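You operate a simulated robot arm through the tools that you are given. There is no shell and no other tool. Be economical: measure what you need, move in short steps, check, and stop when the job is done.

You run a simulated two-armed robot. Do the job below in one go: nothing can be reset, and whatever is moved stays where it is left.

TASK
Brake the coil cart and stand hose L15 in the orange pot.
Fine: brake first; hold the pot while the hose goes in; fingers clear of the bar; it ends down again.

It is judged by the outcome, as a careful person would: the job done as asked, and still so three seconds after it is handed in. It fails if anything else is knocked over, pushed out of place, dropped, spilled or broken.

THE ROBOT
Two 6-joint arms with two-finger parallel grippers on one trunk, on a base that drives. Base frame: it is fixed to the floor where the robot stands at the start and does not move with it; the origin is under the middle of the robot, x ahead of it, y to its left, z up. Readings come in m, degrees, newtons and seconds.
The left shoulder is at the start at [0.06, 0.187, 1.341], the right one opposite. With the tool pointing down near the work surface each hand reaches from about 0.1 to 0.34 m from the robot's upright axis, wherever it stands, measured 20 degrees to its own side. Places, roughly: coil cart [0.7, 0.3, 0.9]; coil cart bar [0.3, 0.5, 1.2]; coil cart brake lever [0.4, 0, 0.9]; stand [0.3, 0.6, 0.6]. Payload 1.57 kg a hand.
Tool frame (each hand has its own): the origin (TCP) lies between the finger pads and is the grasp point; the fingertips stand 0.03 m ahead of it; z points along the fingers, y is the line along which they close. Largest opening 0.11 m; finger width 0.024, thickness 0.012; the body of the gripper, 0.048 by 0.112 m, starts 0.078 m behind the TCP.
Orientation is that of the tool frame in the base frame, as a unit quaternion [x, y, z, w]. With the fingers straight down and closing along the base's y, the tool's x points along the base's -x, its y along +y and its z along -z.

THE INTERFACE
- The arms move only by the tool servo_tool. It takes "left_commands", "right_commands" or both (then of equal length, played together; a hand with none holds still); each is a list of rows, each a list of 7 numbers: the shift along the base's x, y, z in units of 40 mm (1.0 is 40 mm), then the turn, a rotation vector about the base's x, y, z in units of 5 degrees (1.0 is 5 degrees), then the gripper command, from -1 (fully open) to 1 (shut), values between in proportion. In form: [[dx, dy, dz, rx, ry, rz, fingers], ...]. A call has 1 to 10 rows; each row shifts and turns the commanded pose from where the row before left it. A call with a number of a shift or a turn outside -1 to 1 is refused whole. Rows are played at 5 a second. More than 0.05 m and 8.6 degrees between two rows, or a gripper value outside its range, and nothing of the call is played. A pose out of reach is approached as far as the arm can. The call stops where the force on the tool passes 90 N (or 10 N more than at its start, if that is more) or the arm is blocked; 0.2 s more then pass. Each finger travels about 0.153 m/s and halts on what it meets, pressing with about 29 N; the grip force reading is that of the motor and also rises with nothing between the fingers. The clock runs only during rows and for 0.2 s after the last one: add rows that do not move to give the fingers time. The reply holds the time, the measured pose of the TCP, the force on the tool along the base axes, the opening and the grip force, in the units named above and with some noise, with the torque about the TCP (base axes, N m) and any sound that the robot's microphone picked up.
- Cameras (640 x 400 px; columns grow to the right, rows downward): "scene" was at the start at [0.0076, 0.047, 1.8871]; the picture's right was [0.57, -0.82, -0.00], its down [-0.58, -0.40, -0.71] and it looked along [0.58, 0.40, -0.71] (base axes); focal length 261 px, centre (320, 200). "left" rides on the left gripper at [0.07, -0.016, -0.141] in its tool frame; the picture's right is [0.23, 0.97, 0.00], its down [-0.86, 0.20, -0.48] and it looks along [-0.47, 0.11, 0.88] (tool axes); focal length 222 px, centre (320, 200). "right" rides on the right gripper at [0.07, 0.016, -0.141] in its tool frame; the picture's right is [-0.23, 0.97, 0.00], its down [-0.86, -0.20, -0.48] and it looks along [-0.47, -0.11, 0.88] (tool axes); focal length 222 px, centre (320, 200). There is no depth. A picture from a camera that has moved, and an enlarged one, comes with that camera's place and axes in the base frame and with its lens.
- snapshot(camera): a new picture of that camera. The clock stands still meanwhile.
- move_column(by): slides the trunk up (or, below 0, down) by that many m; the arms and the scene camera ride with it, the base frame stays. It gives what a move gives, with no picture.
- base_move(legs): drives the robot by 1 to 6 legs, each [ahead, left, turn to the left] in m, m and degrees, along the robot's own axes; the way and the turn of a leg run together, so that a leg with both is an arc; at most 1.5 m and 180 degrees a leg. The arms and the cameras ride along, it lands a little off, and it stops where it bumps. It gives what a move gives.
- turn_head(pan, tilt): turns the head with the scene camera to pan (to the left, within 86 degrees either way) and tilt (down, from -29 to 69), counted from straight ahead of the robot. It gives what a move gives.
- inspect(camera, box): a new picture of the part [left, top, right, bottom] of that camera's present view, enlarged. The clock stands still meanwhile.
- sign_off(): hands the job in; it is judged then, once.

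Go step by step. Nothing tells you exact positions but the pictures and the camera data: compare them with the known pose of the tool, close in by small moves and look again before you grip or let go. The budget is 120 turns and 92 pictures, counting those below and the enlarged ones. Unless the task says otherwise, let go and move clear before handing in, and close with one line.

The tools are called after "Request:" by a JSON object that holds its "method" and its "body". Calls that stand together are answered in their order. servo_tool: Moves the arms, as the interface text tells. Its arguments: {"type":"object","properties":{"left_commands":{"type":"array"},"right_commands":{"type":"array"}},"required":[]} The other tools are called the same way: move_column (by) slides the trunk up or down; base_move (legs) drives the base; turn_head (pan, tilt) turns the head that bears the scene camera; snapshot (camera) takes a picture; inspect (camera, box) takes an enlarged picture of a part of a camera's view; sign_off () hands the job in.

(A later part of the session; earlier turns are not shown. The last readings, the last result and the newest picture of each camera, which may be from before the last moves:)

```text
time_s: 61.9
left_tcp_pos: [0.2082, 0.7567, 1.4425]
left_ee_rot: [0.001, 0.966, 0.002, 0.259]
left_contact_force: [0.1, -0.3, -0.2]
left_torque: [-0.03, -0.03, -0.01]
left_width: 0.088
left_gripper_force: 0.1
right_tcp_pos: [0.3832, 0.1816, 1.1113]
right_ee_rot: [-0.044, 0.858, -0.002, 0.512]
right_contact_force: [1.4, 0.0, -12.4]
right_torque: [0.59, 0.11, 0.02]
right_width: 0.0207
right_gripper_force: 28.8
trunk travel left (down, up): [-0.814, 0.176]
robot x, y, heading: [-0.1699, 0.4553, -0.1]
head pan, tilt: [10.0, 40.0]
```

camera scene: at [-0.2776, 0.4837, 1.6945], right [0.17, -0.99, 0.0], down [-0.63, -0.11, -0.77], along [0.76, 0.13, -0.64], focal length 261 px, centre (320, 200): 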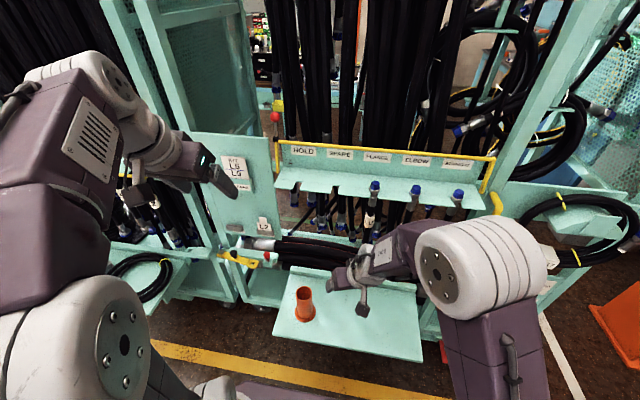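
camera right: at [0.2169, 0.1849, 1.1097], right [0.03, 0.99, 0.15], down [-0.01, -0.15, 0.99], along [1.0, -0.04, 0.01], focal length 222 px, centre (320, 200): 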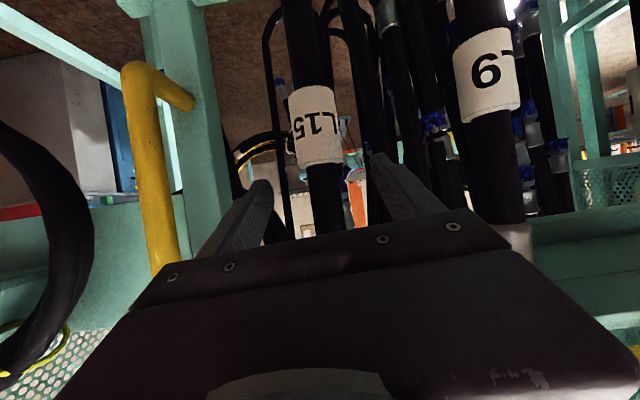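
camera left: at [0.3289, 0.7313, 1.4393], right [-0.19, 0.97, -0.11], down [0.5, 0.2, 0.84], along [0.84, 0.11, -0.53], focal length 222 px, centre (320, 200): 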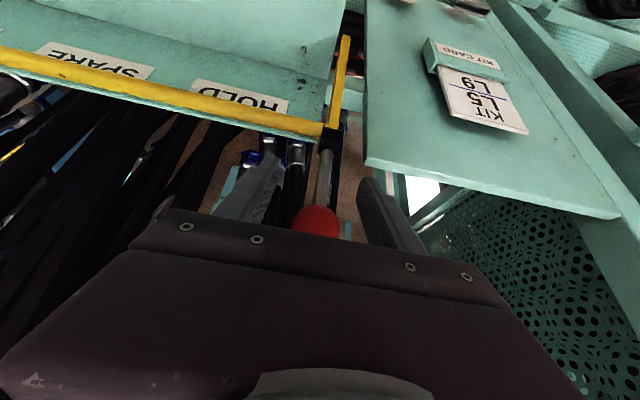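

Gripped. I lift with the trunk a little and check the load.

Request:
{"method": "move_column", "body": {"by": 0.03}}

Request:
{"method": "inspect", "body": {"camera": "scene", "box": [300, 150, 560, 330]}}

```text
time_s: 62.7
left_tcp_pos: [0.2154, 0.7544, 1.4699]
left_ee_rot: [0.002, 0.967, 0.001, 0.257]
left_contact_force: [0.2, -0.1, 0.4]
left_torque: [-0.04, -0.02, -0.01]
left_width: 0.0883
left_gripper_force: 0.1
right_tcp_pos: [0.3833, 0.1804, 1.1325]
right_ee_rot: [-0.044, 0.864, -0.001, 0.502]
right_contact_force: [-2.4, 7.4, -60.1]
right_torque: [-0.02, -1.25, -0.08]
right_width: 0.0235
right_gripper_force: 29.1
trunk travel left (down, up): [-0.844, 0.146]
robot x, y, heading: [-0.1698, 0.4563, -0.3]
head pan, tilt: [10.0, 40.0]
```

```text
2.22 times, centred on (430, 240) of scene
camera zoom: at [-0.1351, 0.4706, 1.7688], right [0.17, -0.99, 0.0], down [-0.64, -0.11, -0.76], along [0.75, 0.13, -0.65], focal length 580 px, centre (76, 111)
```

zoom: 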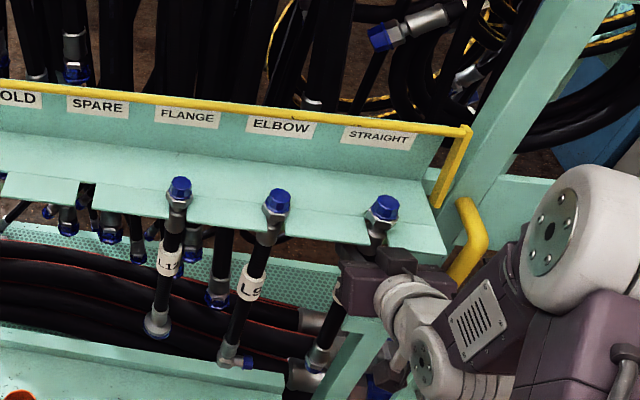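

The ferrule is caught under the slot plate (60 N), so it only slides out forward. I lower back to relieve the load, then draw it out by backing the base.

Request:
{"method": "move_column", "body": {"by": -0.024}}

```text
time_s: 63.4
left_tcp_pos: [0.2076, 0.7545, 1.4493]
left_ee_rot: [0.0, 0.966, 0.003, 0.258]
left_contact_force: [0.4, 0.1, 1.0]
left_torque: [-0.01, 0.03, -0.04]
left_width: 0.088
left_gripper_force: 0.1
right_tcp_pos: [0.3834, 0.1787, 1.1222]
right_ee_rot: [-0.044, 0.855, -0.003, 0.517]
right_contact_force: [0.9, -1.8, 2.5]
right_torque: [0.23, 0.11, -0.01]
right_width: 0.0212
right_gripper_force: 29.2
trunk travel left (down, up): [-0.82, 0.17]
robot x, y, heading: [-0.1667, 0.4562, -0.2]
head pan, tilt: [10.0, 40.0]
```

Request:
{"method": "servo_tool", "body": {"right_commands": [[0, 0, 0.12, 0, 0, 0, 0.9]]}}

Request:
{"method": "base_move", "body": {"legs": [[-0.04, 0, 0]]}}

Request:
{"method": "inspect", "body": {"camera": "scene", "box": [300, 150, 560, 330]}}

```text
time_s: 63.8
left_tcp_pos: [0.2069, 0.7555, 1.4493]
left_ee_rot: [0.001, 0.966, 0.001, 0.259]
left_contact_force: [0.2, -0.7, 0.2]
left_torque: [0.03, -0.02, 0.04]
left_width: 0.0881
left_gripper_force: 0.0
right_tcp_pos: [0.3815, 0.1807, 1.1239]
right_ee_rot: [-0.044, 0.857, -0.004, 0.513]
right_contact_force: [-0.4, -0.2, -4.3]
right_torque: [0.04, -0.06, 0.0]
right_width: 0.0212
right_gripper_force: 29.3
trunk travel left (down, up): [-0.82, 0.17]
robot x, y, heading: [-0.1704, 0.4578, -0.0]
head pan, tilt: [10.0, 40.0]
```

```text
time_s: 64.7
left_tcp_pos: [0.1774, 0.7562, 1.4453]
left_ee_rot: [0.001, 0.966, 0.001, 0.257]
left_contact_force: [0.9, 0.0, -0.1]
left_torque: [0.01, 0.09, 0.01]
left_width: 0.088
left_gripper_force: 0.0
right_tcp_pos: [0.3494, 0.1816, 1.1222]
right_ee_rot: [-0.045, 0.858, -0.003, 0.512]
right_contact_force: [3.1, -0.6, 0.6]
right_torque: [0.11, 0.15, 0.0]
right_width: 0.0213
right_gripper_force: 28.9
trunk travel left (down, up): [-0.82, 0.17]
robot x, y, heading: [-0.2078, 0.4593, -0.5]
head pan, tilt: [10.0, 40.0]
```

```text
2.22 times, centred on (430, 240) of scene
camera zoom: at [-0.1732, 0.4737, 1.7454], right [0.17, -0.99, 0.0], down [-0.64, -0.11, -0.76], along [0.75, 0.13, -0.65], focal length 580 px, centre (76, 111)
```

zoom: 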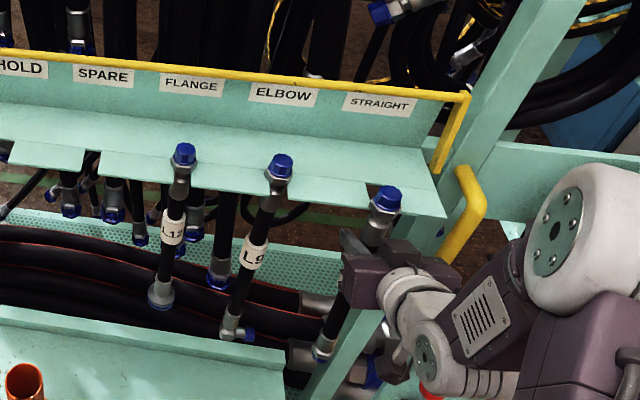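

It's sliding out cleanly. I back further to clear the slot.

Request:
{"method": "base_move", "body": {"legs": [[-0.1, 0, 0]]}}

Request:
{"method": "snapshot", "body": {"camera": "scene"}}

```text
time_s: 65.8
left_tcp_pos: [0.0731, 0.7565, 1.445]
left_ee_rot: [0.001, 0.966, 0.002, 0.258]
left_contact_force: [0.0, -0.4, -0.4]
left_torque: [-0.01, 0.01, -0.02]
left_width: 0.088
left_gripper_force: 0.1
right_tcp_pos: [0.2479, 0.1813, 1.1234]
right_ee_rot: [-0.044, 0.856, -0.004, 0.515]
right_contact_force: [1.1, 1.0, -5.2]
right_torque: [-0.02, -0.05, 0.02]
right_width: 0.0211
right_gripper_force: 28.6
trunk travel left (down, up): [-0.82, 0.17]
robot x, y, heading: [-0.3128, 0.4541, 0.2]
head pan, tilt: [10.0, 40.0]
```

```text
26 pictures are left
camera scene: at [-0.2773, 0.473, 1.7453], right [0.17, -0.99, 0.0], down [-0.64, -0.11, -0.76], along [0.75, 0.13, -0.65], focal length 261 px, centre (320, 200)
```

scene: 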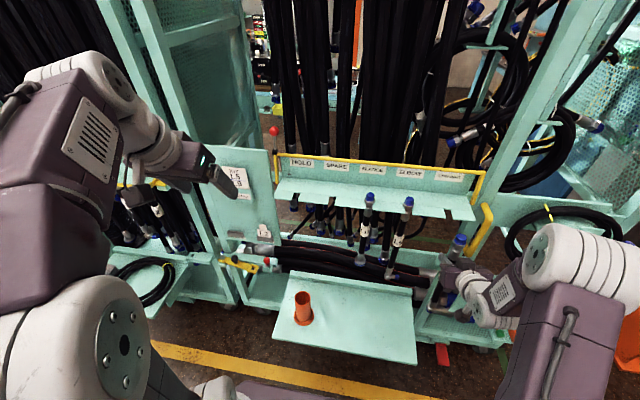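

L15 is free in the right hand, hanging straight (≈5 N). The bar is easier to close afterwards, so next comes the pot: I shift the base in front of it and lower the trunk.

Request:
{"method": "base_move", "body": {"legs": [[0, 0.19, 0]]}}

Request:
{"method": "move_column", "body": {"by": -0.12}}

Request:
{"method": "servo_tool", "body": {"left_commands": [[0, 0, -1, 0, 0, -1, -0.8], [0, 0, -1, 0, 0, -1, -0.8], [0, 0, -1, 0, 0, -1, -0.8], [0, 0, -1, 0, 0, -1, -0.8], [0, 0, -1, 0, 0, -1, -0.8], [0, 0, -1, 0, 0, -1, -0.8], [0, 0, -1, 0, 0, 0, -0.8], [0, 0, -1, 0, 0, 0, -0.8], [0, 0, -1, 0, 0, 0, -0.8], [0, 0, -1, 0, 0, 0, -0.8]]}}

Request:
{"method": "snapshot", "body": {"camera": "scene"}}

```text
time_s: 67.3
left_tcp_pos: [0.0682, 0.9411, 1.4487]
left_ee_rot: [0.002, 0.966, 0.002, 0.259]
left_contact_force: [-0.3, 0.1, 0.5]
left_torque: [0.03, 0.03, -0.01]
left_width: 0.0879
left_gripper_force: 0.1
right_tcp_pos: [0.2425, 0.3668, 1.1249]
right_ee_rot: [-0.044, 0.856, -0.002, 0.515]
right_contact_force: [-0.7, -0.7, -4.1]
right_torque: [0.0, -0.03, 0.02]
right_width: 0.021
right_gripper_force: 28.8
trunk travel left (down, up): [-0.82, 0.17]
robot x, y, heading: [-0.3076, 0.652, -0.0]
head pan, tilt: [10.0, 40.0]
```

```text
time_s: 68.8
left_tcp_pos: [0.0685, 0.9466, 1.3266]
left_ee_rot: [0.002, 0.966, 0.001, 0.259]
left_contact_force: [0.4, -0.5, 0.5]
left_torque: [0.01, -0.01, 0.02]
left_width: 0.0878
left_gripper_force: 0.1
right_tcp_pos: [0.2433, 0.3712, 1.0054]
right_ee_rot: [-0.045, 0.856, -0.003, 0.515]
right_contact_force: [0.6, -0.1, -2.9]
right_torque: [0.03, -0.04, 0.01]
right_width: 0.021
right_gripper_force: 28.4
trunk travel left (down, up): [-0.7, 0.29]
robot x, y, heading: [-0.3055, 0.6498, 0.1]
head pan, tilt: [10.0, 40.0]
```

```text
time_s: 71.0
left_tcp_pos: [0.0683, 0.947, 0.9291]
left_ee_rot: [0.251, 0.933, -0.066, 0.249]
left_contact_force: [0.2, 0.7, -0.9]
left_torque: [0.01, 0.0, -0.01]
left_width: 0.0991
left_gripper_force: 0.0
right_tcp_pos: [0.2439, 0.3719, 1.0044]
right_ee_rot: [-0.044, 0.856, -0.003, 0.515]
right_contact_force: [-0.8, 0.3, -4.4]
right_torque: [0.01, -0.05, -0.03]
right_width: 0.0212
right_gripper_force: 29.1
trunk travel left (down, up): [-0.7, 0.29]
robot x, y, heading: [-0.3084, 0.6439, -0.2]
head pan, tilt: [10.0, 40.0]
```

```text
25 pictures are left
camera scene: at [-0.2822, 0.6642, 1.6255], right [0.17, -0.99, 0.0], down [-0.63, -0.11, -0.77], along [0.75, 0.13, -0.64], focal length 261 px, centre (320, 200)
```

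scene: 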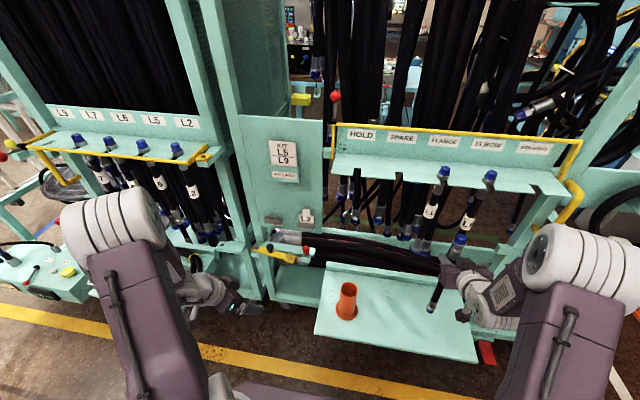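

Request:
{"method": "servo_tool", "body": {"left_commands": [[0.2, -0.7, -0.8, -0.5, -0.866, 0, -0.8], [0.2, -0.7, -0.8, -0.5, -0.866, 0, -0.8], [0.2, -0.7, -0.8, -0.5, -0.866, 0, -0.8], [0.2, -0.7, -0.8, -0.5, -0.866, 0, -0.8], [0.2, -0.7, -0.8, -0.5, -0.866, 0, -0.8], [0.2, -0.7, -0.8, -0.5, -0.866, 0, -0.8]]}}

Request:
{"method": "snapshot", "body": {"camera": "left"}}

```text
time_s: 72.5
left_tcp_pos: [0.2603, 0.865, 0.8043]
left_ee_rot: [0.224, 0.837, -0.131, 0.482]
left_contact_force: [0.0, 0.4, -0.6]
left_torque: [0.04, -0.02, -0.02]
left_width: 0.0989
left_gripper_force: 0.0
left hand out of reach, approached as far as the arm can: row 1, 2, 3, 4, 5, 6
right_tcp_pos: [0.2439, 0.3714, 1.0055]
right_ee_rot: [-0.045, 0.856, -0.003, 0.515]
right_contact_force: [0.0, -0.5, -3.8]
right_torque: [0.01, -0.06, 0.0]
right_width: 0.0214
right_gripper_force: 28.6
trunk travel left (down, up): [-0.7, 0.29]
robot x, y, heading: [-0.3105, 0.6508, -0.3]
head pan, tilt: [10.0, 40.0]
```

```text
24 pictures are left
camera left: at [0.1177, 0.9304, 0.816], right [0.39, 0.9, -0.2], down [0.11, 0.17, 0.98], along [0.91, -0.41, -0.04], focal length 222 px, centre (320, 200)
```

left: 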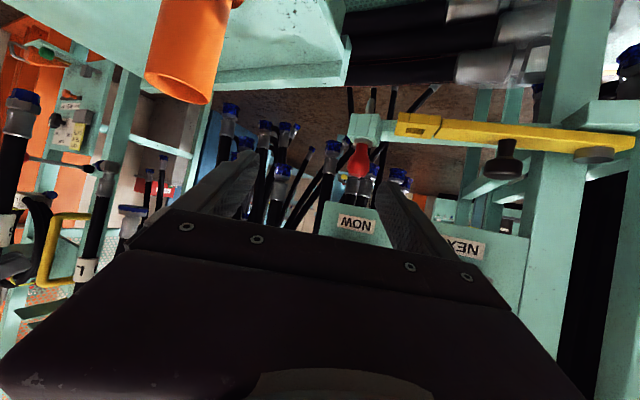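

The left hand is near its inner limit; I'll ease its pitch to about 45° and bring it to a pre-grasp point just behind the pot.

Request:
{"method": "servo_tool", "body": {"left_commands": [[0.3, -0.3, 0.3, 0.5, 0.866, 0, -0.8], [0.4, -0.4, 0, 0.5, 0.866, 0, -0.8], [0.5, -0.5, 0, 0.5, 0.866, 0, -0.8], [0.6, -0.6, 0, 0, 0, 0, -0.8], [0.6, -0.6, 0, 0, 0, 0, -0.8]]}}

Request:
{"method": "snapshot", "body": {"camera": "left"}}

```text
time_s: 73.7
left_tcp_pos: [0.3562, 0.7693, 0.8188]
left_ee_rot: [0.239, 0.893, -0.097, 0.37]
left_contact_force: [0.3, 0.4, 0.5]
left_torque: [-0.02, -0.01, 0.0]
left_width: 0.0989
left_gripper_force: 0.0
right_tcp_pos: [0.2432, 0.3693, 1.0063]
right_ee_rot: [-0.044, 0.856, -0.004, 0.515]
right_contact_force: [0.1, -0.9, -4.2]
right_torque: [0.02, -0.06, 0.03]
right_width: 0.0215
right_gripper_force: 29.0
trunk travel left (down, up): [-0.7, 0.29]
robot x, y, heading: [-0.3072, 0.6443, -0.2]
head pan, tilt: [10.0, 40.0]
```

```text
23 pictures are left
camera left: at [0.2204, 0.8296, 0.8697], right [0.35, 0.92, -0.16], down [0.33, 0.04, 0.94], along [0.88, -0.38, -0.29], focal length 222 px, centre (320, 200)
```

left: 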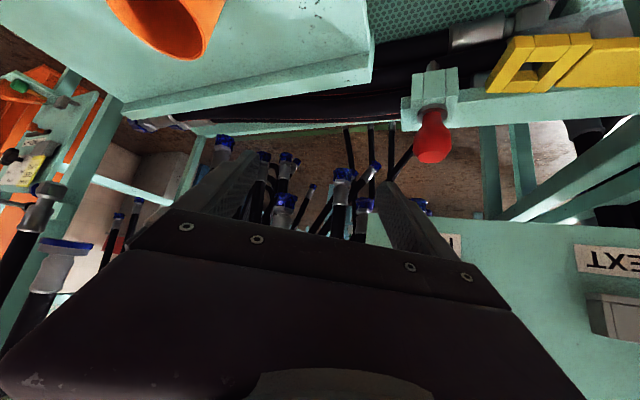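

Request:
{"method": "servo_tool", "body": {"left_commands": [[-0.9, 0, 0, 0, 0, 0, -0.8], [-0.9, 0, 0, 0, 0, 0, -0.8], [-0.9, -0.3, 0, 0, 0, 0, -0.8], [-0.9, -0.4, 0, 0, 0, 0, -0.8], [0, -0.5, -0.6, 0, 0, 0, -0.8], [0, -0.5, -0.7, 0, 0, 0, -0.8], [0, -0.4, -0.8, 0, 0, 0, -0.8]]}}

Request:
{"method": "snapshot", "body": {"camera": "left"}}

Request:
{"method": "snapshot", "body": {"camera": "scene"}}

```text
time_s: 75.2
left_tcp_pos: [0.2639, 0.6914, 0.7457]
left_ee_rot: [0.24, 0.892, -0.103, 0.368]
left_contact_force: [-0.3, -0.7, 0.5]
left_torque: [0.01, -0.01, -0.05]
left_width: 0.0988
left_gripper_force: 0.0
left hand out of reach, approached as far as the arm can: row 3, 4, 5, 6, 7
right_tcp_pos: [0.244, 0.371, 1.0054]
right_ee_rot: [-0.045, 0.856, -0.003, 0.514]
right_contact_force: [-0.2, -0.1, -3.7]
right_torque: [0.02, -0.04, 0.01]
right_width: 0.0211
right_gripper_force: 29.1
trunk travel left (down, up): [-0.7, 0.29]
robot x, y, heading: [-0.3061, 0.6496, -0.3]
head pan, tilt: [10.0, 40.0]
```

```text
22 pictures are left
camera left: at [0.1285, 0.7517, 0.7977], right [0.35, 0.92, -0.17], down [0.34, 0.04, 0.94], along [0.87, -0.38, -0.29], focal length 222 px, centre (320, 200)
```

left: 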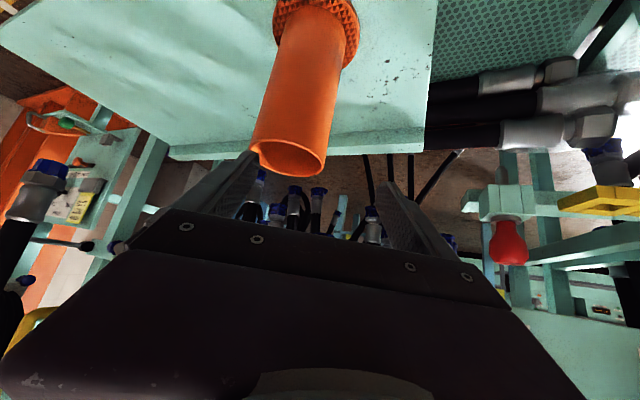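

```text
21 pictures are left
camera scene: at [-0.2828, 0.6627, 1.6255], right [0.17, -0.99, 0.0], down [-0.63, -0.11, -0.77], along [0.75, 0.13, -0.64], focal length 261 px, centre (320, 200)
```

scene: 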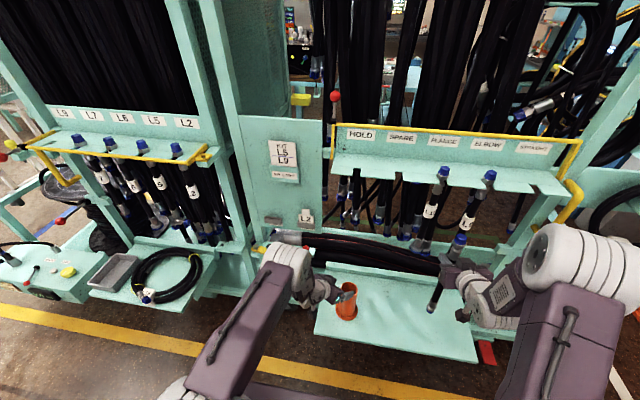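

Request:
{"method": "servo_tool", "body": {"left_commands": [[-0.2, -0.33, 0, 0, 0, 0, -1], [-0.2, -0.33, 0, 0, 0, 0, -1], [0, 0, -0.3, 0, 0, 0, -1]]}}

Request:
{"method": "inspect", "body": {"camera": "left", "box": [160, 0, 480, 240]}}

```text
time_s: 76.0
left_tcp_pos: [0.2672, 0.6665, 0.7324]
left_ee_rot: [0.24, 0.893, -0.101, 0.368]
left_contact_force: [-0.1, 0.4, -0.1]
left_torque: [0.0, 0.02, 0.04]
left_width: 0.1101
left_gripper_force: 0.0
left hand out of reach, approached as far as the arm can: row 1, 2
right_tcp_pos: [0.2439, 0.3709, 1.0056]
right_ee_rot: [-0.044, 0.856, -0.004, 0.515]
right_contact_force: [0.2, -0.3, -3.3]
right_torque: [-0.02, -0.04, 0.02]
right_width: 0.0212
right_gripper_force: 29.3
trunk travel left (down, up): [-0.7, 0.29]
robot x, y, heading: [-0.3098, 0.6449, -0.2]
head pan, tilt: [10.0, 40.0]
```

```text
1.67 times, centred on (320, 120) of left
camera zoom: at [0.1313, 0.7273, 0.7834], right [0.35, 0.92, -0.16], down [0.33, 0.04, 0.94], along [0.88, -0.38, -0.29], focal length 370 px, centre (320, 333)
```

zoom: 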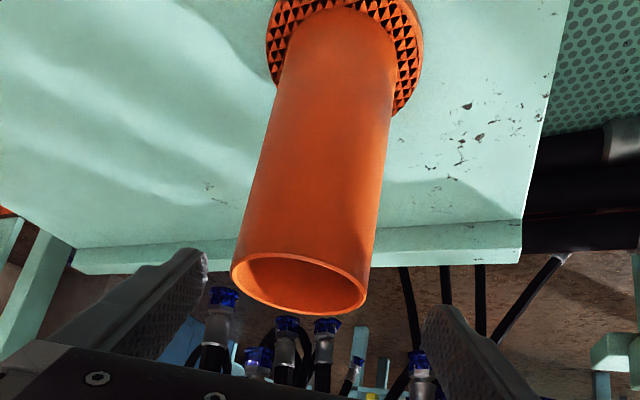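

Request:
{"method": "servo_tool", "body": {"left_commands": [[0, -0.25, -0.3, 0, 0, 0, -1], [0, 0, -0.4, 0, 0, 0, -1], [0, 0, -0.4, 0, 0, 0, -1], [0.25, -0.15, -0.3, 0, 0, 0, -1], [0.25, -0.15, -0.3, 0, 0, 0, -1]]}}

Request:
{"method": "inspect", "body": {"camera": "left", "box": [160, 0, 480, 240]}}

```text
time_s: 77.2
left_tcp_pos: [0.2864, 0.6451, 0.6645]
left_ee_rot: [0.24, 0.892, -0.098, 0.371]
left_contact_force: [-0.8, -0.2, 0.0]
left_torque: [0.0, -0.02, 0.01]
left_width: 0.1101
left_gripper_force: 0.0
right_tcp_pos: [0.2429, 0.3702, 1.0052]
right_ee_rot: [-0.044, 0.856, -0.004, 0.515]
right_contact_force: [-0.4, -0.7, -3.1]
right_torque: [0.0, -0.03, 0.0]
right_width: 0.0209
right_gripper_force: 28.8
trunk travel left (down, up): [-0.7, 0.29]
robot x, y, heading: [-0.3077, 0.6445, -0.1]
head pan, tilt: [10.0, 40.0]
```

```text
1.67 times, centred on (320, 120) of left
camera zoom: at [0.1511, 0.7054, 0.7151], right [0.35, 0.92, -0.16], down [0.33, 0.04, 0.94], along [0.88, -0.38, -0.29], focal length 370 px, centre (320, 333)
```

zoom: 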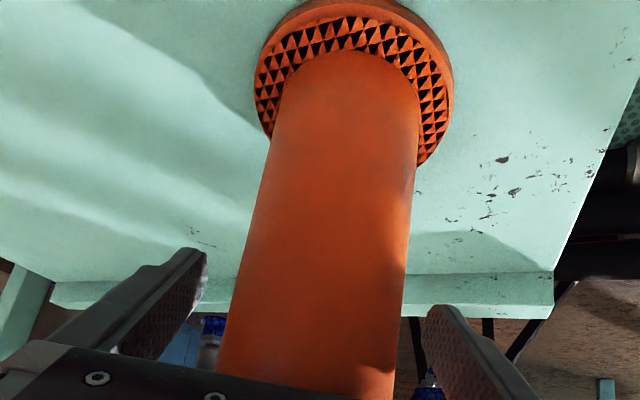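

The pot is centred between the fingers. Closing to hold it.

Request:
{"method": "servo_tool", "body": {"left_commands": [[0, 0, 0, 0, 0, 0, -0.3], [0, 0, 0, 0, 0, 0, 0.1], [0, 0, 0, 0, 0, 0, 0.1], [0, 0, 0, 0, 0, 0, 0.1]]}}

```text
time_s: 78.2
left_tcp_pos: [0.2863, 0.6448, 0.6639]
left_ee_rot: [0.24, 0.892, -0.099, 0.37]
left_contact_force: [-0.3, -1.3, -0.5]
left_torque: [-0.15, 0.05, 0.01]
left_width: 0.0682
left_gripper_force: 28.8
right_tcp_pos: [0.2434, 0.3703, 1.0051]
right_ee_rot: [-0.045, 0.856, -0.002, 0.515]
right_contact_force: [1.1, -0.1, -4.7]
right_torque: [0.0, -0.06, -0.02]
right_width: 0.0213
right_gripper_force: 29.1
trunk travel left (down, up): [-0.7, 0.29]
robot x, y, heading: [-0.3064, 0.6487, -0.2]
head pan, tilt: [10.0, 40.0]
```

The pot is held (0.068 m wide). Now the right hand carries the hose up and toward the pot, turning a bit to approach from the right; I stop short to check alignment.

Request:
{"method": "servo_tool", "body": {"right_commands": [[0, 0, 0.8, 0, 0, 1, 0.9], [0, 0, 0.8, 0, 0, 1, 0.9], [0, 0.7, 0, 0, 0, 1, 0.9], [0, 0.7, 0, 0, 0, 1, 0.9], [0.1, 0.7, 0, 0, 0, 1, 0.9], [0.2, 0.7, 0, 0, 0, 1, 0.9], [0.2, 0.7, 0, 0, 0, 0, 0.9], [0.2, 0.7, 0, 0, 0, 0, 0.9]]}}

Request:
{"method": "snapshot", "body": {"camera": "scene"}}

```text
time_s: 80.0
left_tcp_pos: [0.2874, 0.6455, 0.6635]
left_ee_rot: [0.24, 0.892, -0.098, 0.37]
left_contact_force: [-0.7, -0.4, 0.3]
left_torque: [-0.07, 0.06, -0.01]
left_width: 0.0684
left_gripper_force: 29.3
right_tcp_pos: [0.2724, 0.5394, 1.0677]
right_ee_rot: [-0.264, 0.815, 0.13, 0.499]
right_contact_force: [0.0, -0.3, -3.9]
right_torque: [0.02, 0.0, -0.01]
right_width: 0.0214
right_gripper_force: 29.5
trunk travel left (down, up): [-0.7, 0.29]
robot x, y, heading: [-0.3063, 0.6461, 0.0]
head pan, tilt: [10.0, 40.0]
```

```text
18 pictures are left
camera scene: at [-0.2832, 0.6643, 1.6255], right [0.17, -0.99, 0.0], down [-0.63, -0.11, -0.77], along [0.75, 0.13, -0.64], focal length 261 px, centre (320, 200)
```

scene: 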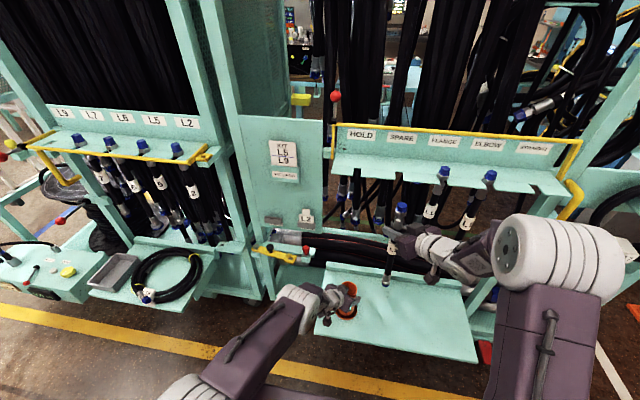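

Request:
{"method": "inspect", "body": {"camera": "scene", "box": [300, 190, 460, 330]}}

```text
2.86 times, centred on (380, 260) of scene
camera zoom: at [-0.2832, 0.6643, 1.6255], right [0.17, -0.99, 0.0], down [-0.63, -0.11, -0.77], along [0.75, 0.13, -0.64], focal length 746 px, centre (149, 29)
```

zoom: 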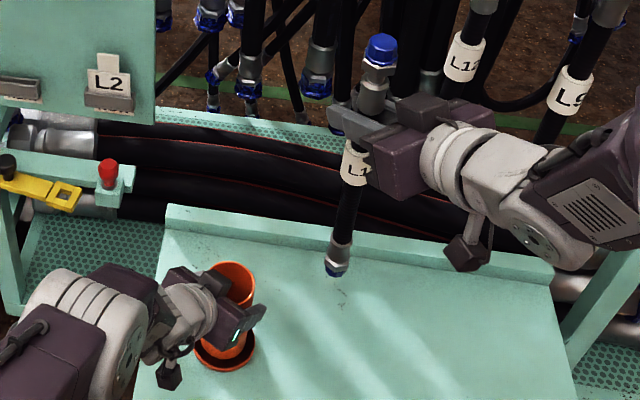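

Request:
{"method": "servo_tool", "body": {"right_commands": [[0, 0.65, 0, 0.4, 0, 0, 0.9], [0, 0.65, 0, 0.4, 0, 0, 0.9], [0, 0.65, 0, 0, 0, 0, 0.9], [0, 0.65, 0, 0, 0, 0, 0.9], [0, 0, 0, 0, 0, 0, 0.9]]}}

Request:
{"method": "inspect", "body": {"camera": "scene", "box": [280, 190, 440, 330]}}

Request:
{"method": "inspect", "body": {"camera": "left", "box": [120, 0, 520, 250]}}

Request:
{"method": "snapshot", "body": {"camera": "right"}}

```text
time_s: 81.2
left_tcp_pos: [0.2869, 0.6461, 0.6638]
left_ee_rot: [0.24, 0.892, -0.097, 0.371]
left_contact_force: [0.2, 1.4, 2.4]
left_torque: [0.02, 0.1, -0.02]
left_width: 0.0682
left_gripper_force: 29.1
right_tcp_pos: [0.2728, 0.6431, 1.0684]
right_ee_rot: [-0.247, 0.809, 0.16, 0.508]
right_contact_force: [0.1, 0.0, -4.3]
right_torque: [-0.01, -0.01, 0.01]
right_width: 0.0215
right_gripper_force: 29.2
trunk travel left (down, up): [-0.7, 0.29]
robot x, y, heading: [-0.3087, 0.6485, -0.1]
head pan, tilt: [10.0, 40.0]
```

```text
2.86 times, centred on (360, 260) of scene
camera zoom: at [-0.2837, 0.6628, 1.6255], right [0.17, -0.99, 0.0], down [-0.63, -0.11, -0.77], along [0.75, 0.13, -0.64], focal length 746 px, centre (206, 29)
```

zoom: 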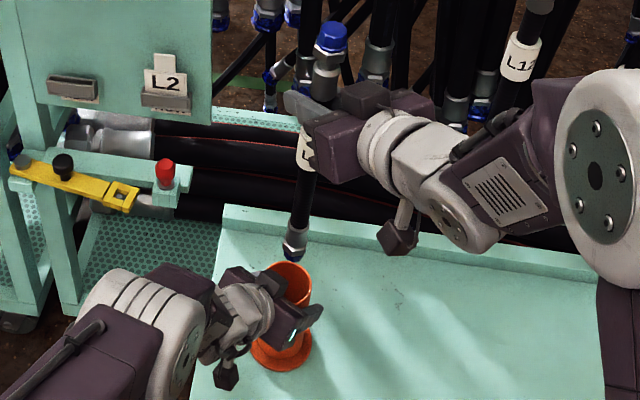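

```text
1.60 times, centred on (320, 125) of left
camera zoom: at [0.1508, 0.7056, 0.7153], right [0.35, 0.92, -0.16], down [0.33, 0.04, 0.94], along [0.88, -0.38, -0.29], focal length 355 px, centre (320, 320)
```

zoom: 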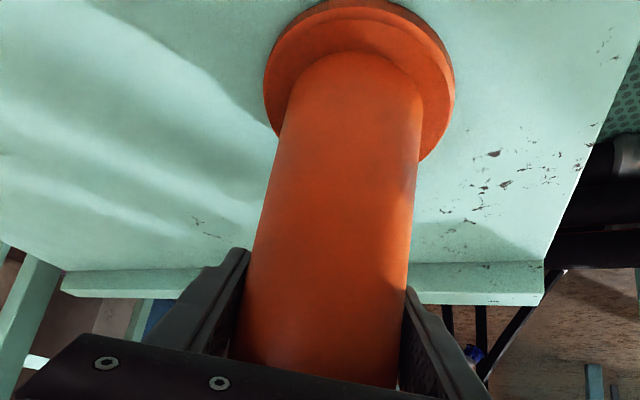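

```text
14 pictures are left
camera right: at [0.1324, 0.5669, 1.0691], right [-0.46, 0.86, 0.21], down [0.07, -0.2, 0.98], along [0.88, 0.47, 0.04], focal length 222 px, centre (320, 200)
```

right: 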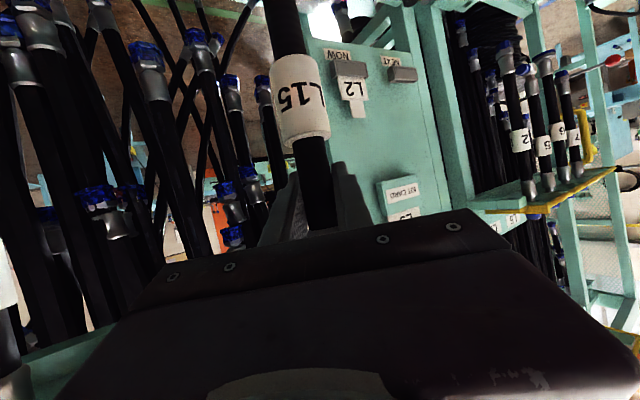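

The hose end is over the pot mouth to within a few millimetres. I lower it to just at the rim and check again.

Request:
{"method": "servo_tool", "body": {"right_commands": [[0.05, 0, -0.6, 0, 0, 0, 0.9], [0, 0, -0.6, 0, 0, 0, 0.9], [0, 0, -0.5, 0, 0, 0, 0.9]]}}

Request:
{"method": "inspect", "body": {"camera": "scene", "box": [300, 210, 400, 310]}}

```text
time_s: 82.0
left_tcp_pos: [0.2871, 0.6453, 0.6641]
left_ee_rot: [0.24, 0.892, -0.098, 0.37]
left_contact_force: [-1.8, 1.6, 1.9]
left_torque: [-0.33, -0.1, -0.02]
left_width: 0.0681
left_gripper_force: 29.1
right_tcp_pos: [0.2731, 0.6423, 1.0032]
right_ee_rot: [-0.246, 0.81, 0.158, 0.509]
right_contact_force: [2.1, -0.9, -3.2]
right_torque: [-0.25, -0.46, 0.01]
right_width: 0.0207
right_gripper_force: 29.1
trunk travel left (down, up): [-0.7, 0.29]
robot x, y, heading: [-0.3088, 0.6486, -0.1]
head pan, tilt: [10.0, 40.0]
```

```text
4.00 times, centred on (350, 260) of scene
camera zoom: at [-0.2837, 0.6635, 1.6255], right [0.17, -0.99, 0.0], down [-0.63, -0.11, -0.77], along [0.75, 0.13, -0.64], focal length 1044 px, centre (200, -40)
```

zoom: 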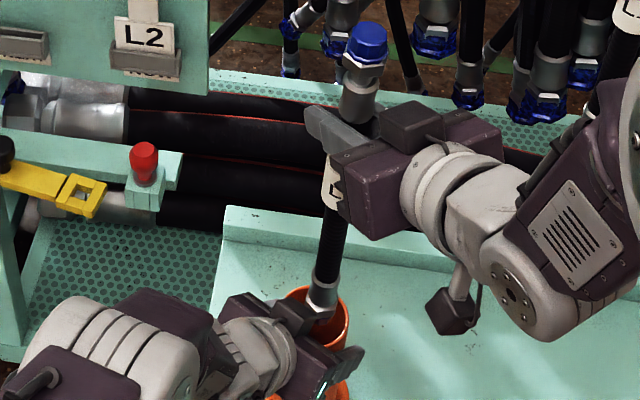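

The hose end is at the mouth but lightly touching on the near side. I lift slightly, shift 10 mm away from me, and lower on.

Request:
{"method": "servo_tool", "body": {"right_commands": [[0, 0, 0.4, 0, 0, 0, 0.9], [0.28, -0.08, 0, 0, 0, 0, 0.9], [0, 0, -0.4, 0, 0, 0, 0.9], [0, 0, -0.4, 0, 0, 0, 0.9]]}}

Request:
{"method": "inspect", "body": {"camera": "scene", "box": [300, 210, 400, 310]}}

```text
time_s: 83.0
left_tcp_pos: [0.2872, 0.6452, 0.6646]
left_ee_rot: [0.24, 0.892, -0.099, 0.37]
left_contact_force: [0.1, -0.2, 0.6]
left_torque: [-0.1, 0.13, 0.0]
left_width: 0.068
left_gripper_force: 28.5
right_tcp_pos: [0.286, 0.6398, 0.9849]
right_ee_rot: [-0.246, 0.811, 0.158, 0.507]
right_contact_force: [-0.6, 0.1, -3.9]
right_torque: [-0.01, -0.04, -0.05]
right_width: 0.0208
right_gripper_force: 28.8
trunk travel left (down, up): [-0.7, 0.29]
robot x, y, heading: [-0.3057, 0.6475, 0.2]
head pan, tilt: [10.0, 40.0]
```

```text
4.00 times, centred on (350, 260) of scene
camera zoom: at [-0.2833, 0.6634, 1.6255], right [0.17, -0.99, 0.0], down [-0.63, -0.11, -0.77], along [0.75, 0.13, -0.64], focal length 1044 px, centre (200, -40)
```

zoom: 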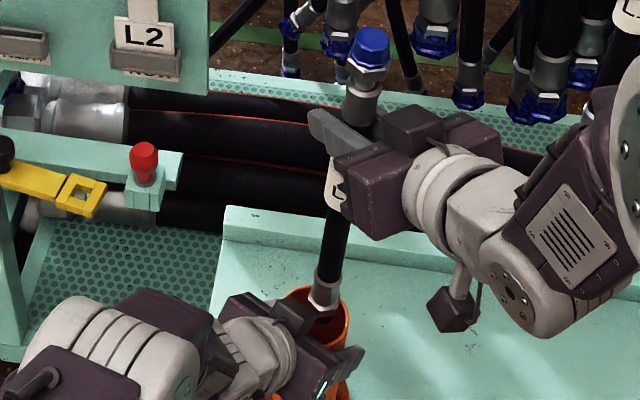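

No side load now and the end is inside the rim. Lowering further.

Request:
{"method": "servo_tool", "body": {"right_commands": [[0, 0, -0.5, 0, 0, 0, 0.9], [0, 0, -0.5, 0, 0, 0, 0.9], [0, 0, -0.5, 0, 0, 0, 0.9]]}}

```text
time_s: 83.8
left_tcp_pos: [0.2869, 0.6455, 0.6637]
left_ee_rot: [0.24, 0.892, -0.098, 0.369]
left_contact_force: [-0.3, 0.2, 0.0]
left_torque: [-0.09, 0.05, 0.04]
left_width: 0.0681
left_gripper_force: 29.1
right_tcp_pos: [0.285, 0.6406, 0.9243]
right_ee_rot: [-0.247, 0.81, 0.159, 0.508]
right_contact_force: [-0.1, -0.3, -3.4]
right_torque: [0.05, 0.0, 0.0]
right_width: 0.0211
right_gripper_force: 28.9
trunk travel left (down, up): [-0.7, 0.29]
robot x, y, heading: [-0.3103, 0.6524, 0.1]
head pan, tilt: [10.0, 40.0]
```

Request:
{"method": "servo_tool", "body": {"right_commands": [[0, 0, -0.5, 0, 0, 0, 0.9], [0, 0, -0.5, 0, 0, 0, 0.9], [0, 0, -0.4, 0, 0, 0, 0.9], [0, 0, 0, 0, 0, 0, 0.9]]}}

```text
time_s: 84.8
left_tcp_pos: [0.2865, 0.6459, 0.6647]
left_ee_rot: [0.24, 0.892, -0.098, 0.37]
left_contact_force: [-0.6, -0.3, 0.8]
left_torque: [-0.12, 0.1, 0.0]
left_width: 0.068
left_gripper_force: 29.3
right_tcp_pos: [0.2882, 0.6425, 0.8696]
right_ee_rot: [-0.247, 0.811, 0.159, 0.505]
right_contact_force: [-0.1, -0.4, -3.5]
right_torque: [0.03, -0.02, 0.05]
right_width: 0.0209
right_gripper_force: 29.0
trunk travel left (down, up): [-0.7, 0.29]
robot x, y, heading: [-0.3068, 0.6494, -0.1]
head pan, tilt: [10.0, 40.0]
```

Request:
{"method": "servo_tool", "body": {"right_commands": [[0, 0, -0.25, 0, 0, 0, 0.9], [0, 0, -0.25, 0, 0, 0, 0.9], [0, 0, 0, 0, 0, 0, 0.9]]}}

```text
time_s: 85.7
left_tcp_pos: [0.2859, 0.6458, 0.6641]
left_ee_rot: [0.239, 0.893, -0.097, 0.37]
left_contact_force: [-0.5, 0.0, 2.2]
left_torque: [-0.11, 0.09, 0.05]
left_width: 0.0682
left_gripper_force: 28.7
right_tcp_pos: [0.2891, 0.6428, 0.8483]
right_ee_rot: [-0.247, 0.812, 0.158, 0.505]
right_contact_force: [0.3, -0.4, -4.7]
right_torque: [-0.01, -0.03, -0.03]
right_width: 0.0212
right_gripper_force: 28.9
right hand out of reach, approached as far as the arm can: row 1
trunk travel left (down, up): [-0.7, 0.29]
robot x, y, heading: [-0.3071, 0.6485, -0.2]
head pan, tilt: [10.0, 40.0]
```

Request:
{"method": "servo_tool", "body": {"right_commands": [[0, 0, -0.2, 0, 0, 0, 0.9], [0, 0, -0.2, 0, 0, 0, 0.9], [0, 0, 0, 0, 0, 0, 0.9]]}}

Request:
{"method": "inspect", "body": {"camera": "scene", "box": [290, 200, 430, 320]}}

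```text
time_s: 86.5
left_tcp_pos: [0.2858, 0.6451, 0.664]
left_ee_rot: [0.24, 0.892, -0.098, 0.37]
left_contact_force: [4.6, -0.9, -5.3]
left_torque: [-0.28, -0.39, 0.14]
left_width: 0.0683
left_gripper_force: 28.9
right_tcp_pos: [0.2918, 0.642, 0.8363]
right_ee_rot: [-0.247, 0.81, 0.159, 0.507]
right_contact_force: [-1.3, 0.0, 10.3]
right_torque: [0.02, 0.61, -0.02]
right_width: 0.0211
right_gripper_force: 29.4
right hand out of reach, approached as far as the arm can: row 2
trunk travel left (down, up): [-0.7, 0.29]
robot x, y, heading: [-0.3065, 0.6479, 0.1]
head pan, tilt: [10.0, 40.0]
```

```text
3.33 times, centred on (360, 260) of scene
camera zoom: at [-0.284, 0.6635, 1.6256], right [0.17, -0.99, 0.0], down [-0.63, -0.11, -0.77], along [0.75, 0.13, -0.64], focal length 870 px, centre (187, 0)
```

zoom: 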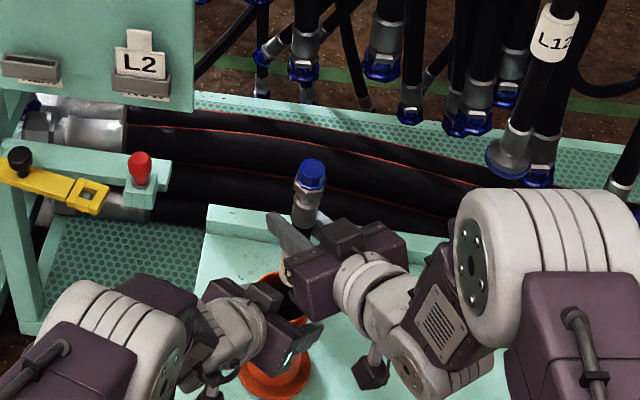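

The hose has bottomed in the pot (load reversed). I ease up a few mm and open the right fingers while the left still holds the pot.

Request:
{"method": "servo_tool", "body": {"right_commands": [[0, 0, 0.08, 0, 0, 0, 0.6], [0, 0, 0, 0, 0, 0, 0.3], [0, 0, 0, 0, 0, 0, 0], [0, 0, 0, 0, 0, 0, -0.1], [0, 0, 0, 0, 0, 0, -0.1]]}}

Request:
{"method": "inspect", "body": {"camera": "scene", "box": [290, 200, 430, 320]}}

```text
time_s: 87.7
left_tcp_pos: [0.2871, 0.6464, 0.6646]
left_ee_rot: [0.24, 0.892, -0.098, 0.37]
left_contact_force: [-1.6, -0.4, 0.0]
left_torque: [-0.12, 0.26, -0.07]
left_width: 0.0681
left_gripper_force: 28.9
right_tcp_pos: [0.2903, 0.6434, 0.8379]
right_ee_rot: [-0.248, 0.811, 0.159, 0.505]
right_contact_force: [0.0, -0.1, 0.4]
right_torque: [-0.01, -0.03, -0.03]
right_width: 0.0605
right_gripper_force: 0.0
trunk travel left (down, up): [-0.7, 0.29]
robot x, y, heading: [-0.3067, 0.6478, -0.1]
head pan, tilt: [10.0, 40.0]
```

```text
3.33 times, centred on (360, 260) of scene
camera zoom: at [-0.284, 0.6635, 1.6255], right [0.17, -0.99, 0.0], down [-0.63, -0.11, -0.77], along [0.75, 0.13, -0.64], focal length 870 px, centre (187, 0)
```

zoom: 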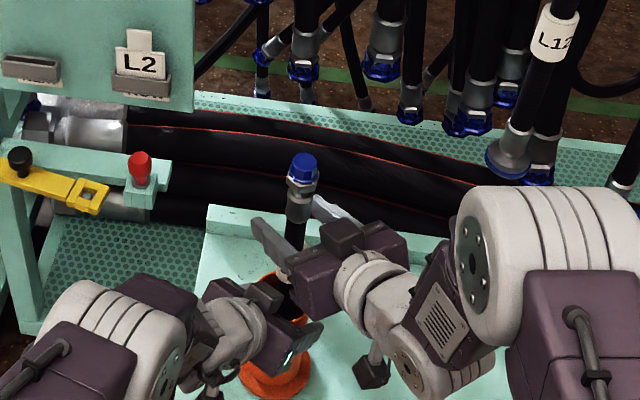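

The hose stands by itself in the held pot. I open wider and withdraw the right hand back-and-up along its approach.

Request:
{"method": "servo_tool", "body": {"right_commands": [[0, 0, 0, 0, 0, 0, -0.5], [0, 0, 0.2, 0, 0, 0, -0.5], [-0.22, -0.15, 0.35, 0, 0, 0, -0.5], [-0.22, -0.15, 0.35, 0, 0, 0, -0.5], [-0.22, -0.15, 0.35, 0, 0, 0, -0.5], [-0.22, -0.15, 0.35, 0, 0, 0, -0.5]]}}

```text
time_s: 89.0
left_tcp_pos: [0.2867, 0.646, 0.6643]
left_ee_rot: [0.24, 0.892, -0.098, 0.37]
left_contact_force: [0.5, -0.2, 0.1]
left_torque: [-0.06, 0.08, 0.0]
left_width: 0.0679
left_gripper_force: 29.3
right_tcp_pos: [0.2821, 0.6229, 0.9076]
right_ee_rot: [-0.248, 0.812, 0.158, 0.504]
right_contact_force: [-0.5, 0.1, -0.5]
right_torque: [0.0, -0.02, 0.04]
right_width: 0.0825
right_gripper_force: 0.0
right hand out of reach, approached as far as the arm can: row 3, 4, 5, 6
trunk travel left (down, up): [-0.7, 0.29]
robot x, y, heading: [-0.3069, 0.6494, -0.1]
head pan, tilt: [10.0, 40.0]
```

Request:
{"method": "servo_tool", "body": {"right_commands": [[0, 0.1, 0.7, 0, 0, 0, -0.7], [0, 0.1, 0.7, 0, 0, 0, -0.7], [0, 0, 0.8, 0, 0, 0, -0.7], [0, 0, 0.8, 0, 0, 0, -0.7], [0, 0, 0.8, 0, 0, 0, -0.7]]}}

Request:
{"method": "inspect", "body": {"camera": "scene", "box": [240, 140, 480, 320]}}

```text
time_s: 90.2
left_tcp_pos: [0.2848, 0.6446, 0.6635]
left_ee_rot: [0.24, 0.892, -0.098, 0.37]
left_contact_force: [-2.6, 0.0, 0.0]
left_torque: [-0.18, 0.27, -0.08]
left_width: 0.0682
left_gripper_force: 28.9
right_tcp_pos: [0.2825, 0.6299, 1.0594]
right_ee_rot: [-0.247, 0.81, 0.158, 0.508]
right_contact_force: [0.1, 0.1, 0.4]
right_torque: [-0.02, 0.0, -0.01]
right_width: 0.0938
right_gripper_force: 0.1
trunk travel left (down, up): [-0.7, 0.29]
robot x, y, heading: [-0.3068, 0.6418, 0.0]
head pan, tilt: [10.0, 40.0]
```

```text
2.22 times, centred on (360, 230) of scene
camera zoom: at [-0.2843, 0.6635, 1.6254], right [0.17, -0.99, 0.0], down [-0.63, -0.11, -0.77], along [0.75, 0.13, -0.64], focal length 580 px, centre (231, 133)
```

zoom: 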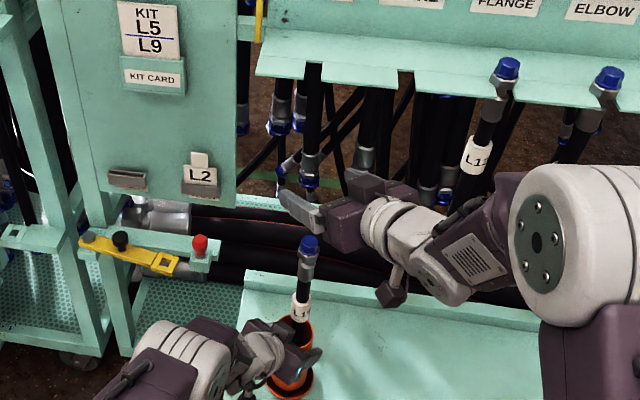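

L15 stands in the orange pot. Now I open the left hand and back the base straight along its approach direction to clear the pot.

Request:
{"method": "servo_tool", "body": {"left_commands": [[0, 0, 0, 0, 0, 0, -0.4], [0, 0, 0, 0, 0, 0, -1], [0, 0, 0, 0, 0, 0, -1]]}}

Request:
{"method": "base_move", "body": {"legs": [[-0.1, 0.059, 0]]}}

Request:
{"method": "snapshot", "body": {"camera": "scene"}}

```text
time_s: 91.0
left_tcp_pos: [0.2866, 0.6446, 0.6642]
left_ee_rot: [0.239, 0.892, -0.097, 0.37]
left_contact_force: [0.2, -0.5, 0.5]
left_torque: [0.03, -0.01, 0.0]
left_width: 0.1097
left_gripper_force: 0.0
right_tcp_pos: [0.2837, 0.6299, 1.0591]
right_ee_rot: [-0.246, 0.81, 0.158, 0.508]
right_contact_force: [-0.4, 0.0, -0.3]
right_torque: [0.0, -0.01, -0.01]
right_width: 0.0938
right_gripper_force: 0.1
trunk travel left (down, up): [-0.7, 0.29]
robot x, y, heading: [-0.309, 0.6453, -0.1]
head pan, tilt: [10.0, 40.0]
```

```text
time_s: 92.3
left_tcp_pos: [0.1868, 0.7062, 0.6645]
left_ee_rot: [0.239, 0.892, -0.097, 0.37]
left_contact_force: [0.3, 0.4, -0.1]
left_torque: [0.01, -0.02, 0.0]
left_width: 0.1104
left_gripper_force: 0.1
right_tcp_pos: [0.1852, 0.6904, 1.0597]
right_ee_rot: [-0.247, 0.81, 0.159, 0.507]
right_contact_force: [-0.6, -0.6, 0.0]
right_torque: [0.03, 0.01, -0.01]
right_width: 0.0935
right_gripper_force: 0.1
trunk travel left (down, up): [-0.7, 0.29]
robot x, y, heading: [-0.4058, 0.7089, -0.1]
head pan, tilt: [10.0, 40.0]
```

```text
8 pictures are left
camera scene: at [-0.3831, 0.7226, 1.6254], right [0.17, -0.98, 0.0], down [-0.63, -0.11, -0.77], along [0.75, 0.13, -0.64], focal length 261 px, centre (320, 200)
```

scene: 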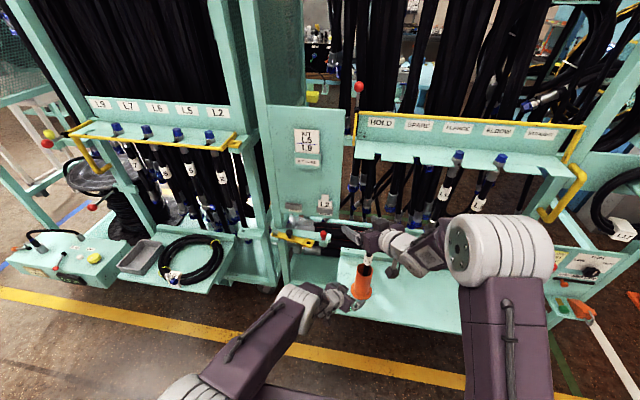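

The pot and hose stand free. Next I close the bar: first I tuck the right hand back (tool down, to its own side) so I can drive near the rack, and raise the left hand.

Request:
{"method": "servo_tool", "body": {"right_commands": [[0, 0, 0.3, -0.5, 0.866, 0, -0.5], [0, 0, 0.3, -0.5, 0.866, 0, -0.5], [-0.3, -0.4, 0, -0.5, 0.866, 0, -0.5], [-0.4, -0.5, 0, -0.5, 0.866, 0, -0.5], [-0.5, -0.6, 0, -0.5, 0.866, 0, -0.5], [-0.6, -0.7, 0, -0.5, 0.866, 0, -0.5], [-0.7, -0.7, 0, -0.5, 0.866, 0, -0.5], [-0.7, -0.7, 0, -0.5, 0.866, 0, -0.5], [-0.7, -0.7, 0, -0.5, 0.866, 0, -0.5], [-0.7, -0.7, 0, -0.5, 0.866, 0, -0.5]], "left_commands": [[0, 0.3, 0.8, 0, 0, 0, -0.5], [0, 0.3, 0.8, 0, 0, 0, -0.5], [0, 0.3, 0.8, 0, 0, 0, -0.5], [0, 0.3, 0.8, 0, 0, 1, -0.5], [0, 0.3, 0.8, 0, 0, 1, -0.5], [0, 0.3, 0.8, 0, 0, 1, -0.5], [0, 0.3, 0.8, 0, 0, 1, -0.5], [0, 0.3, 0.8, 0, 0, 1, -0.5], [0, 0.3, 0.8, 0, 0, 1, -0.5], [0, 0.3, 0.8, 0, 0, 0, -0.5]]}}

```text
time_s: 94.5
left_tcp_pos: [0.1852, 0.956, 0.9855]
left_ee_rot: [-0.001, 0.924, 0.002, 0.383]
left_contact_force: [0.4, 0.6, -0.7]
left_torque: [0.0, 0.02, 0.02]
left_width: 0.0824
left_gripper_force: 0.1
left hand out of reach, approached as far as the arm can: row 5, 6, 7, 8, 9
right_tcp_pos: [-0.0018, 0.4898, 1.0833]
right_ee_rot: [-0.272, 0.954, 0.063, 0.111]
right_contact_force: [-0.2, 0.0, -1.0]
right_torque: [0.03, 0.01, 0.0]
right_width: 0.0824
right_gripper_force: 0.1
trunk travel left (down, up): [-0.7, 0.29]
robot x, y, heading: [-0.4101, 0.7064, -0.3]
head pan, tilt: [10.0, 40.0]
```

Request:
{"method": "move_column", "body": {"by": 0.27}}

Request:
{"method": "servo_tool", "body": {"left_commands": [[0, 0, 0.8, 0, 0, 0, -0.5], [0, 0, 0.8, 0, 0, 0, -0.5], [0, 0, 0.8, 0, 0, 0, -0.5], [0, 0, 0.8, 0, 0, 0, -0.5], [0, 0, 0.8, 0, 0, 0, -0.5]], "right_commands": [[-0.6, 0, 0, 0, 0, -1, -0.5], [-0.6, 0, 0, 0, 0, -1, -0.5], [-0.6, 0, 0, 0, 0, -1, -0.5], [-0.6, 0, 0, 0, 0, -1, -0.5], [-0.6, 0, 0, 0, 0, -1, -0.5]]}}

Request:
{"method": "base_move", "body": {"legs": [[0, -0.235, 0], [0.18, 0, 0]]}}

Request:
{"method": "snapshot", "body": {"camera": "scene"}}

```text
time_s: 97.2
left_tcp_pos: [0.1875, 0.9555, 1.2529]
left_ee_rot: [0.0, 0.924, 0.002, 0.382]
left_contact_force: [-1.0, -0.5, 0.7]
left_torque: [0.0, 0.01, 0.01]
left_width: 0.0827
left_gripper_force: 0.0
right_tcp_pos: [0.0014, 0.4908, 1.3536]
right_ee_rot: [-0.273, 0.953, 0.063, 0.112]
right_contact_force: [-0.5, -0.5, -0.3]
right_torque: [0.01, 0.02, 0.04]
right_width: 0.0826
right_gripper_force: 0.1
trunk travel left (down, up): [-0.97, 0.02]
robot x, y, heading: [-0.4047, 0.7043, -0.2]
head pan, tilt: [10.0, 40.0]
```

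```text
time_s: 98.4
left_tcp_pos: [0.1832, 0.9571, 1.4146]
left_ee_rot: [0.0, 0.923, 0.002, 0.384]
left_contact_force: [-0.2, 0.2, 0.5]
left_torque: [0.0, -0.02, 0.01]
left_width: 0.0825
left_gripper_force: 0.1
right_tcp_pos: [-0.1235, 0.4897, 1.3517]
right_ee_rot: [-0.061, 0.989, 0.043, 0.126]
right_contact_force: [-0.3, -0.4, 0.1]
right_torque: [0.02, -0.01, 0.0]
right_width: 0.0824
right_gripper_force: 0.0
right hand out of reach, approached as far as the arm can: row 5
trunk travel left (down, up): [-0.97, 0.02]
robot x, y, heading: [-0.4062, 0.7088, 0.2]
head pan, tilt: [10.0, 40.0]
```

```text
time_s: 101.3
left_tcp_pos: [0.364, 0.7113, 1.4161]
left_ee_rot: [0.002, 0.923, 0.002, 0.385]
left_contact_force: [0.0, -0.5, -0.2]
left_torque: [0.03, -0.01, 0.0]
left_width: 0.0825
left_gripper_force: 0.0
right_tcp_pos: [0.0555, 0.2457, 1.3523]
right_ee_rot: [-0.06, 0.989, 0.042, 0.129]
right_contact_force: [-0.1, -0.2, 0.3]
right_torque: [0.0, -0.04, 0.03]
right_width: 0.0825
right_gripper_force: 0.1
trunk travel left (down, up): [-0.97, 0.02]
robot x, y, heading: [-0.2242, 0.4652, 0.1]
head pan, tilt: [10.0, 40.0]
```

```text
7 pictures are left
camera scene: at [-0.2094, 0.4795, 1.8956], right [0.17, -0.99, 0.0], down [-0.63, -0.11, -0.77], along [0.76, 0.13, -0.64], focal length 261 px, centre (320, 200)
```

scene: 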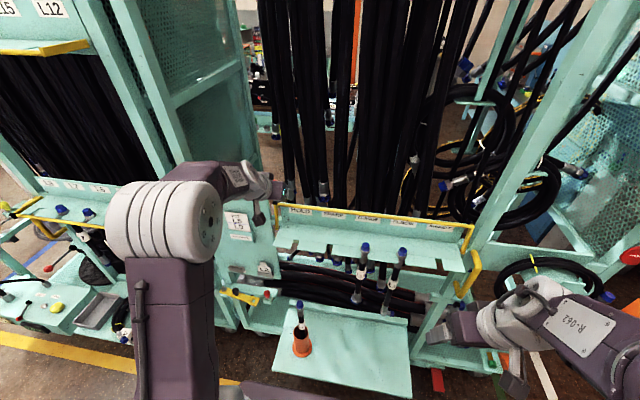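

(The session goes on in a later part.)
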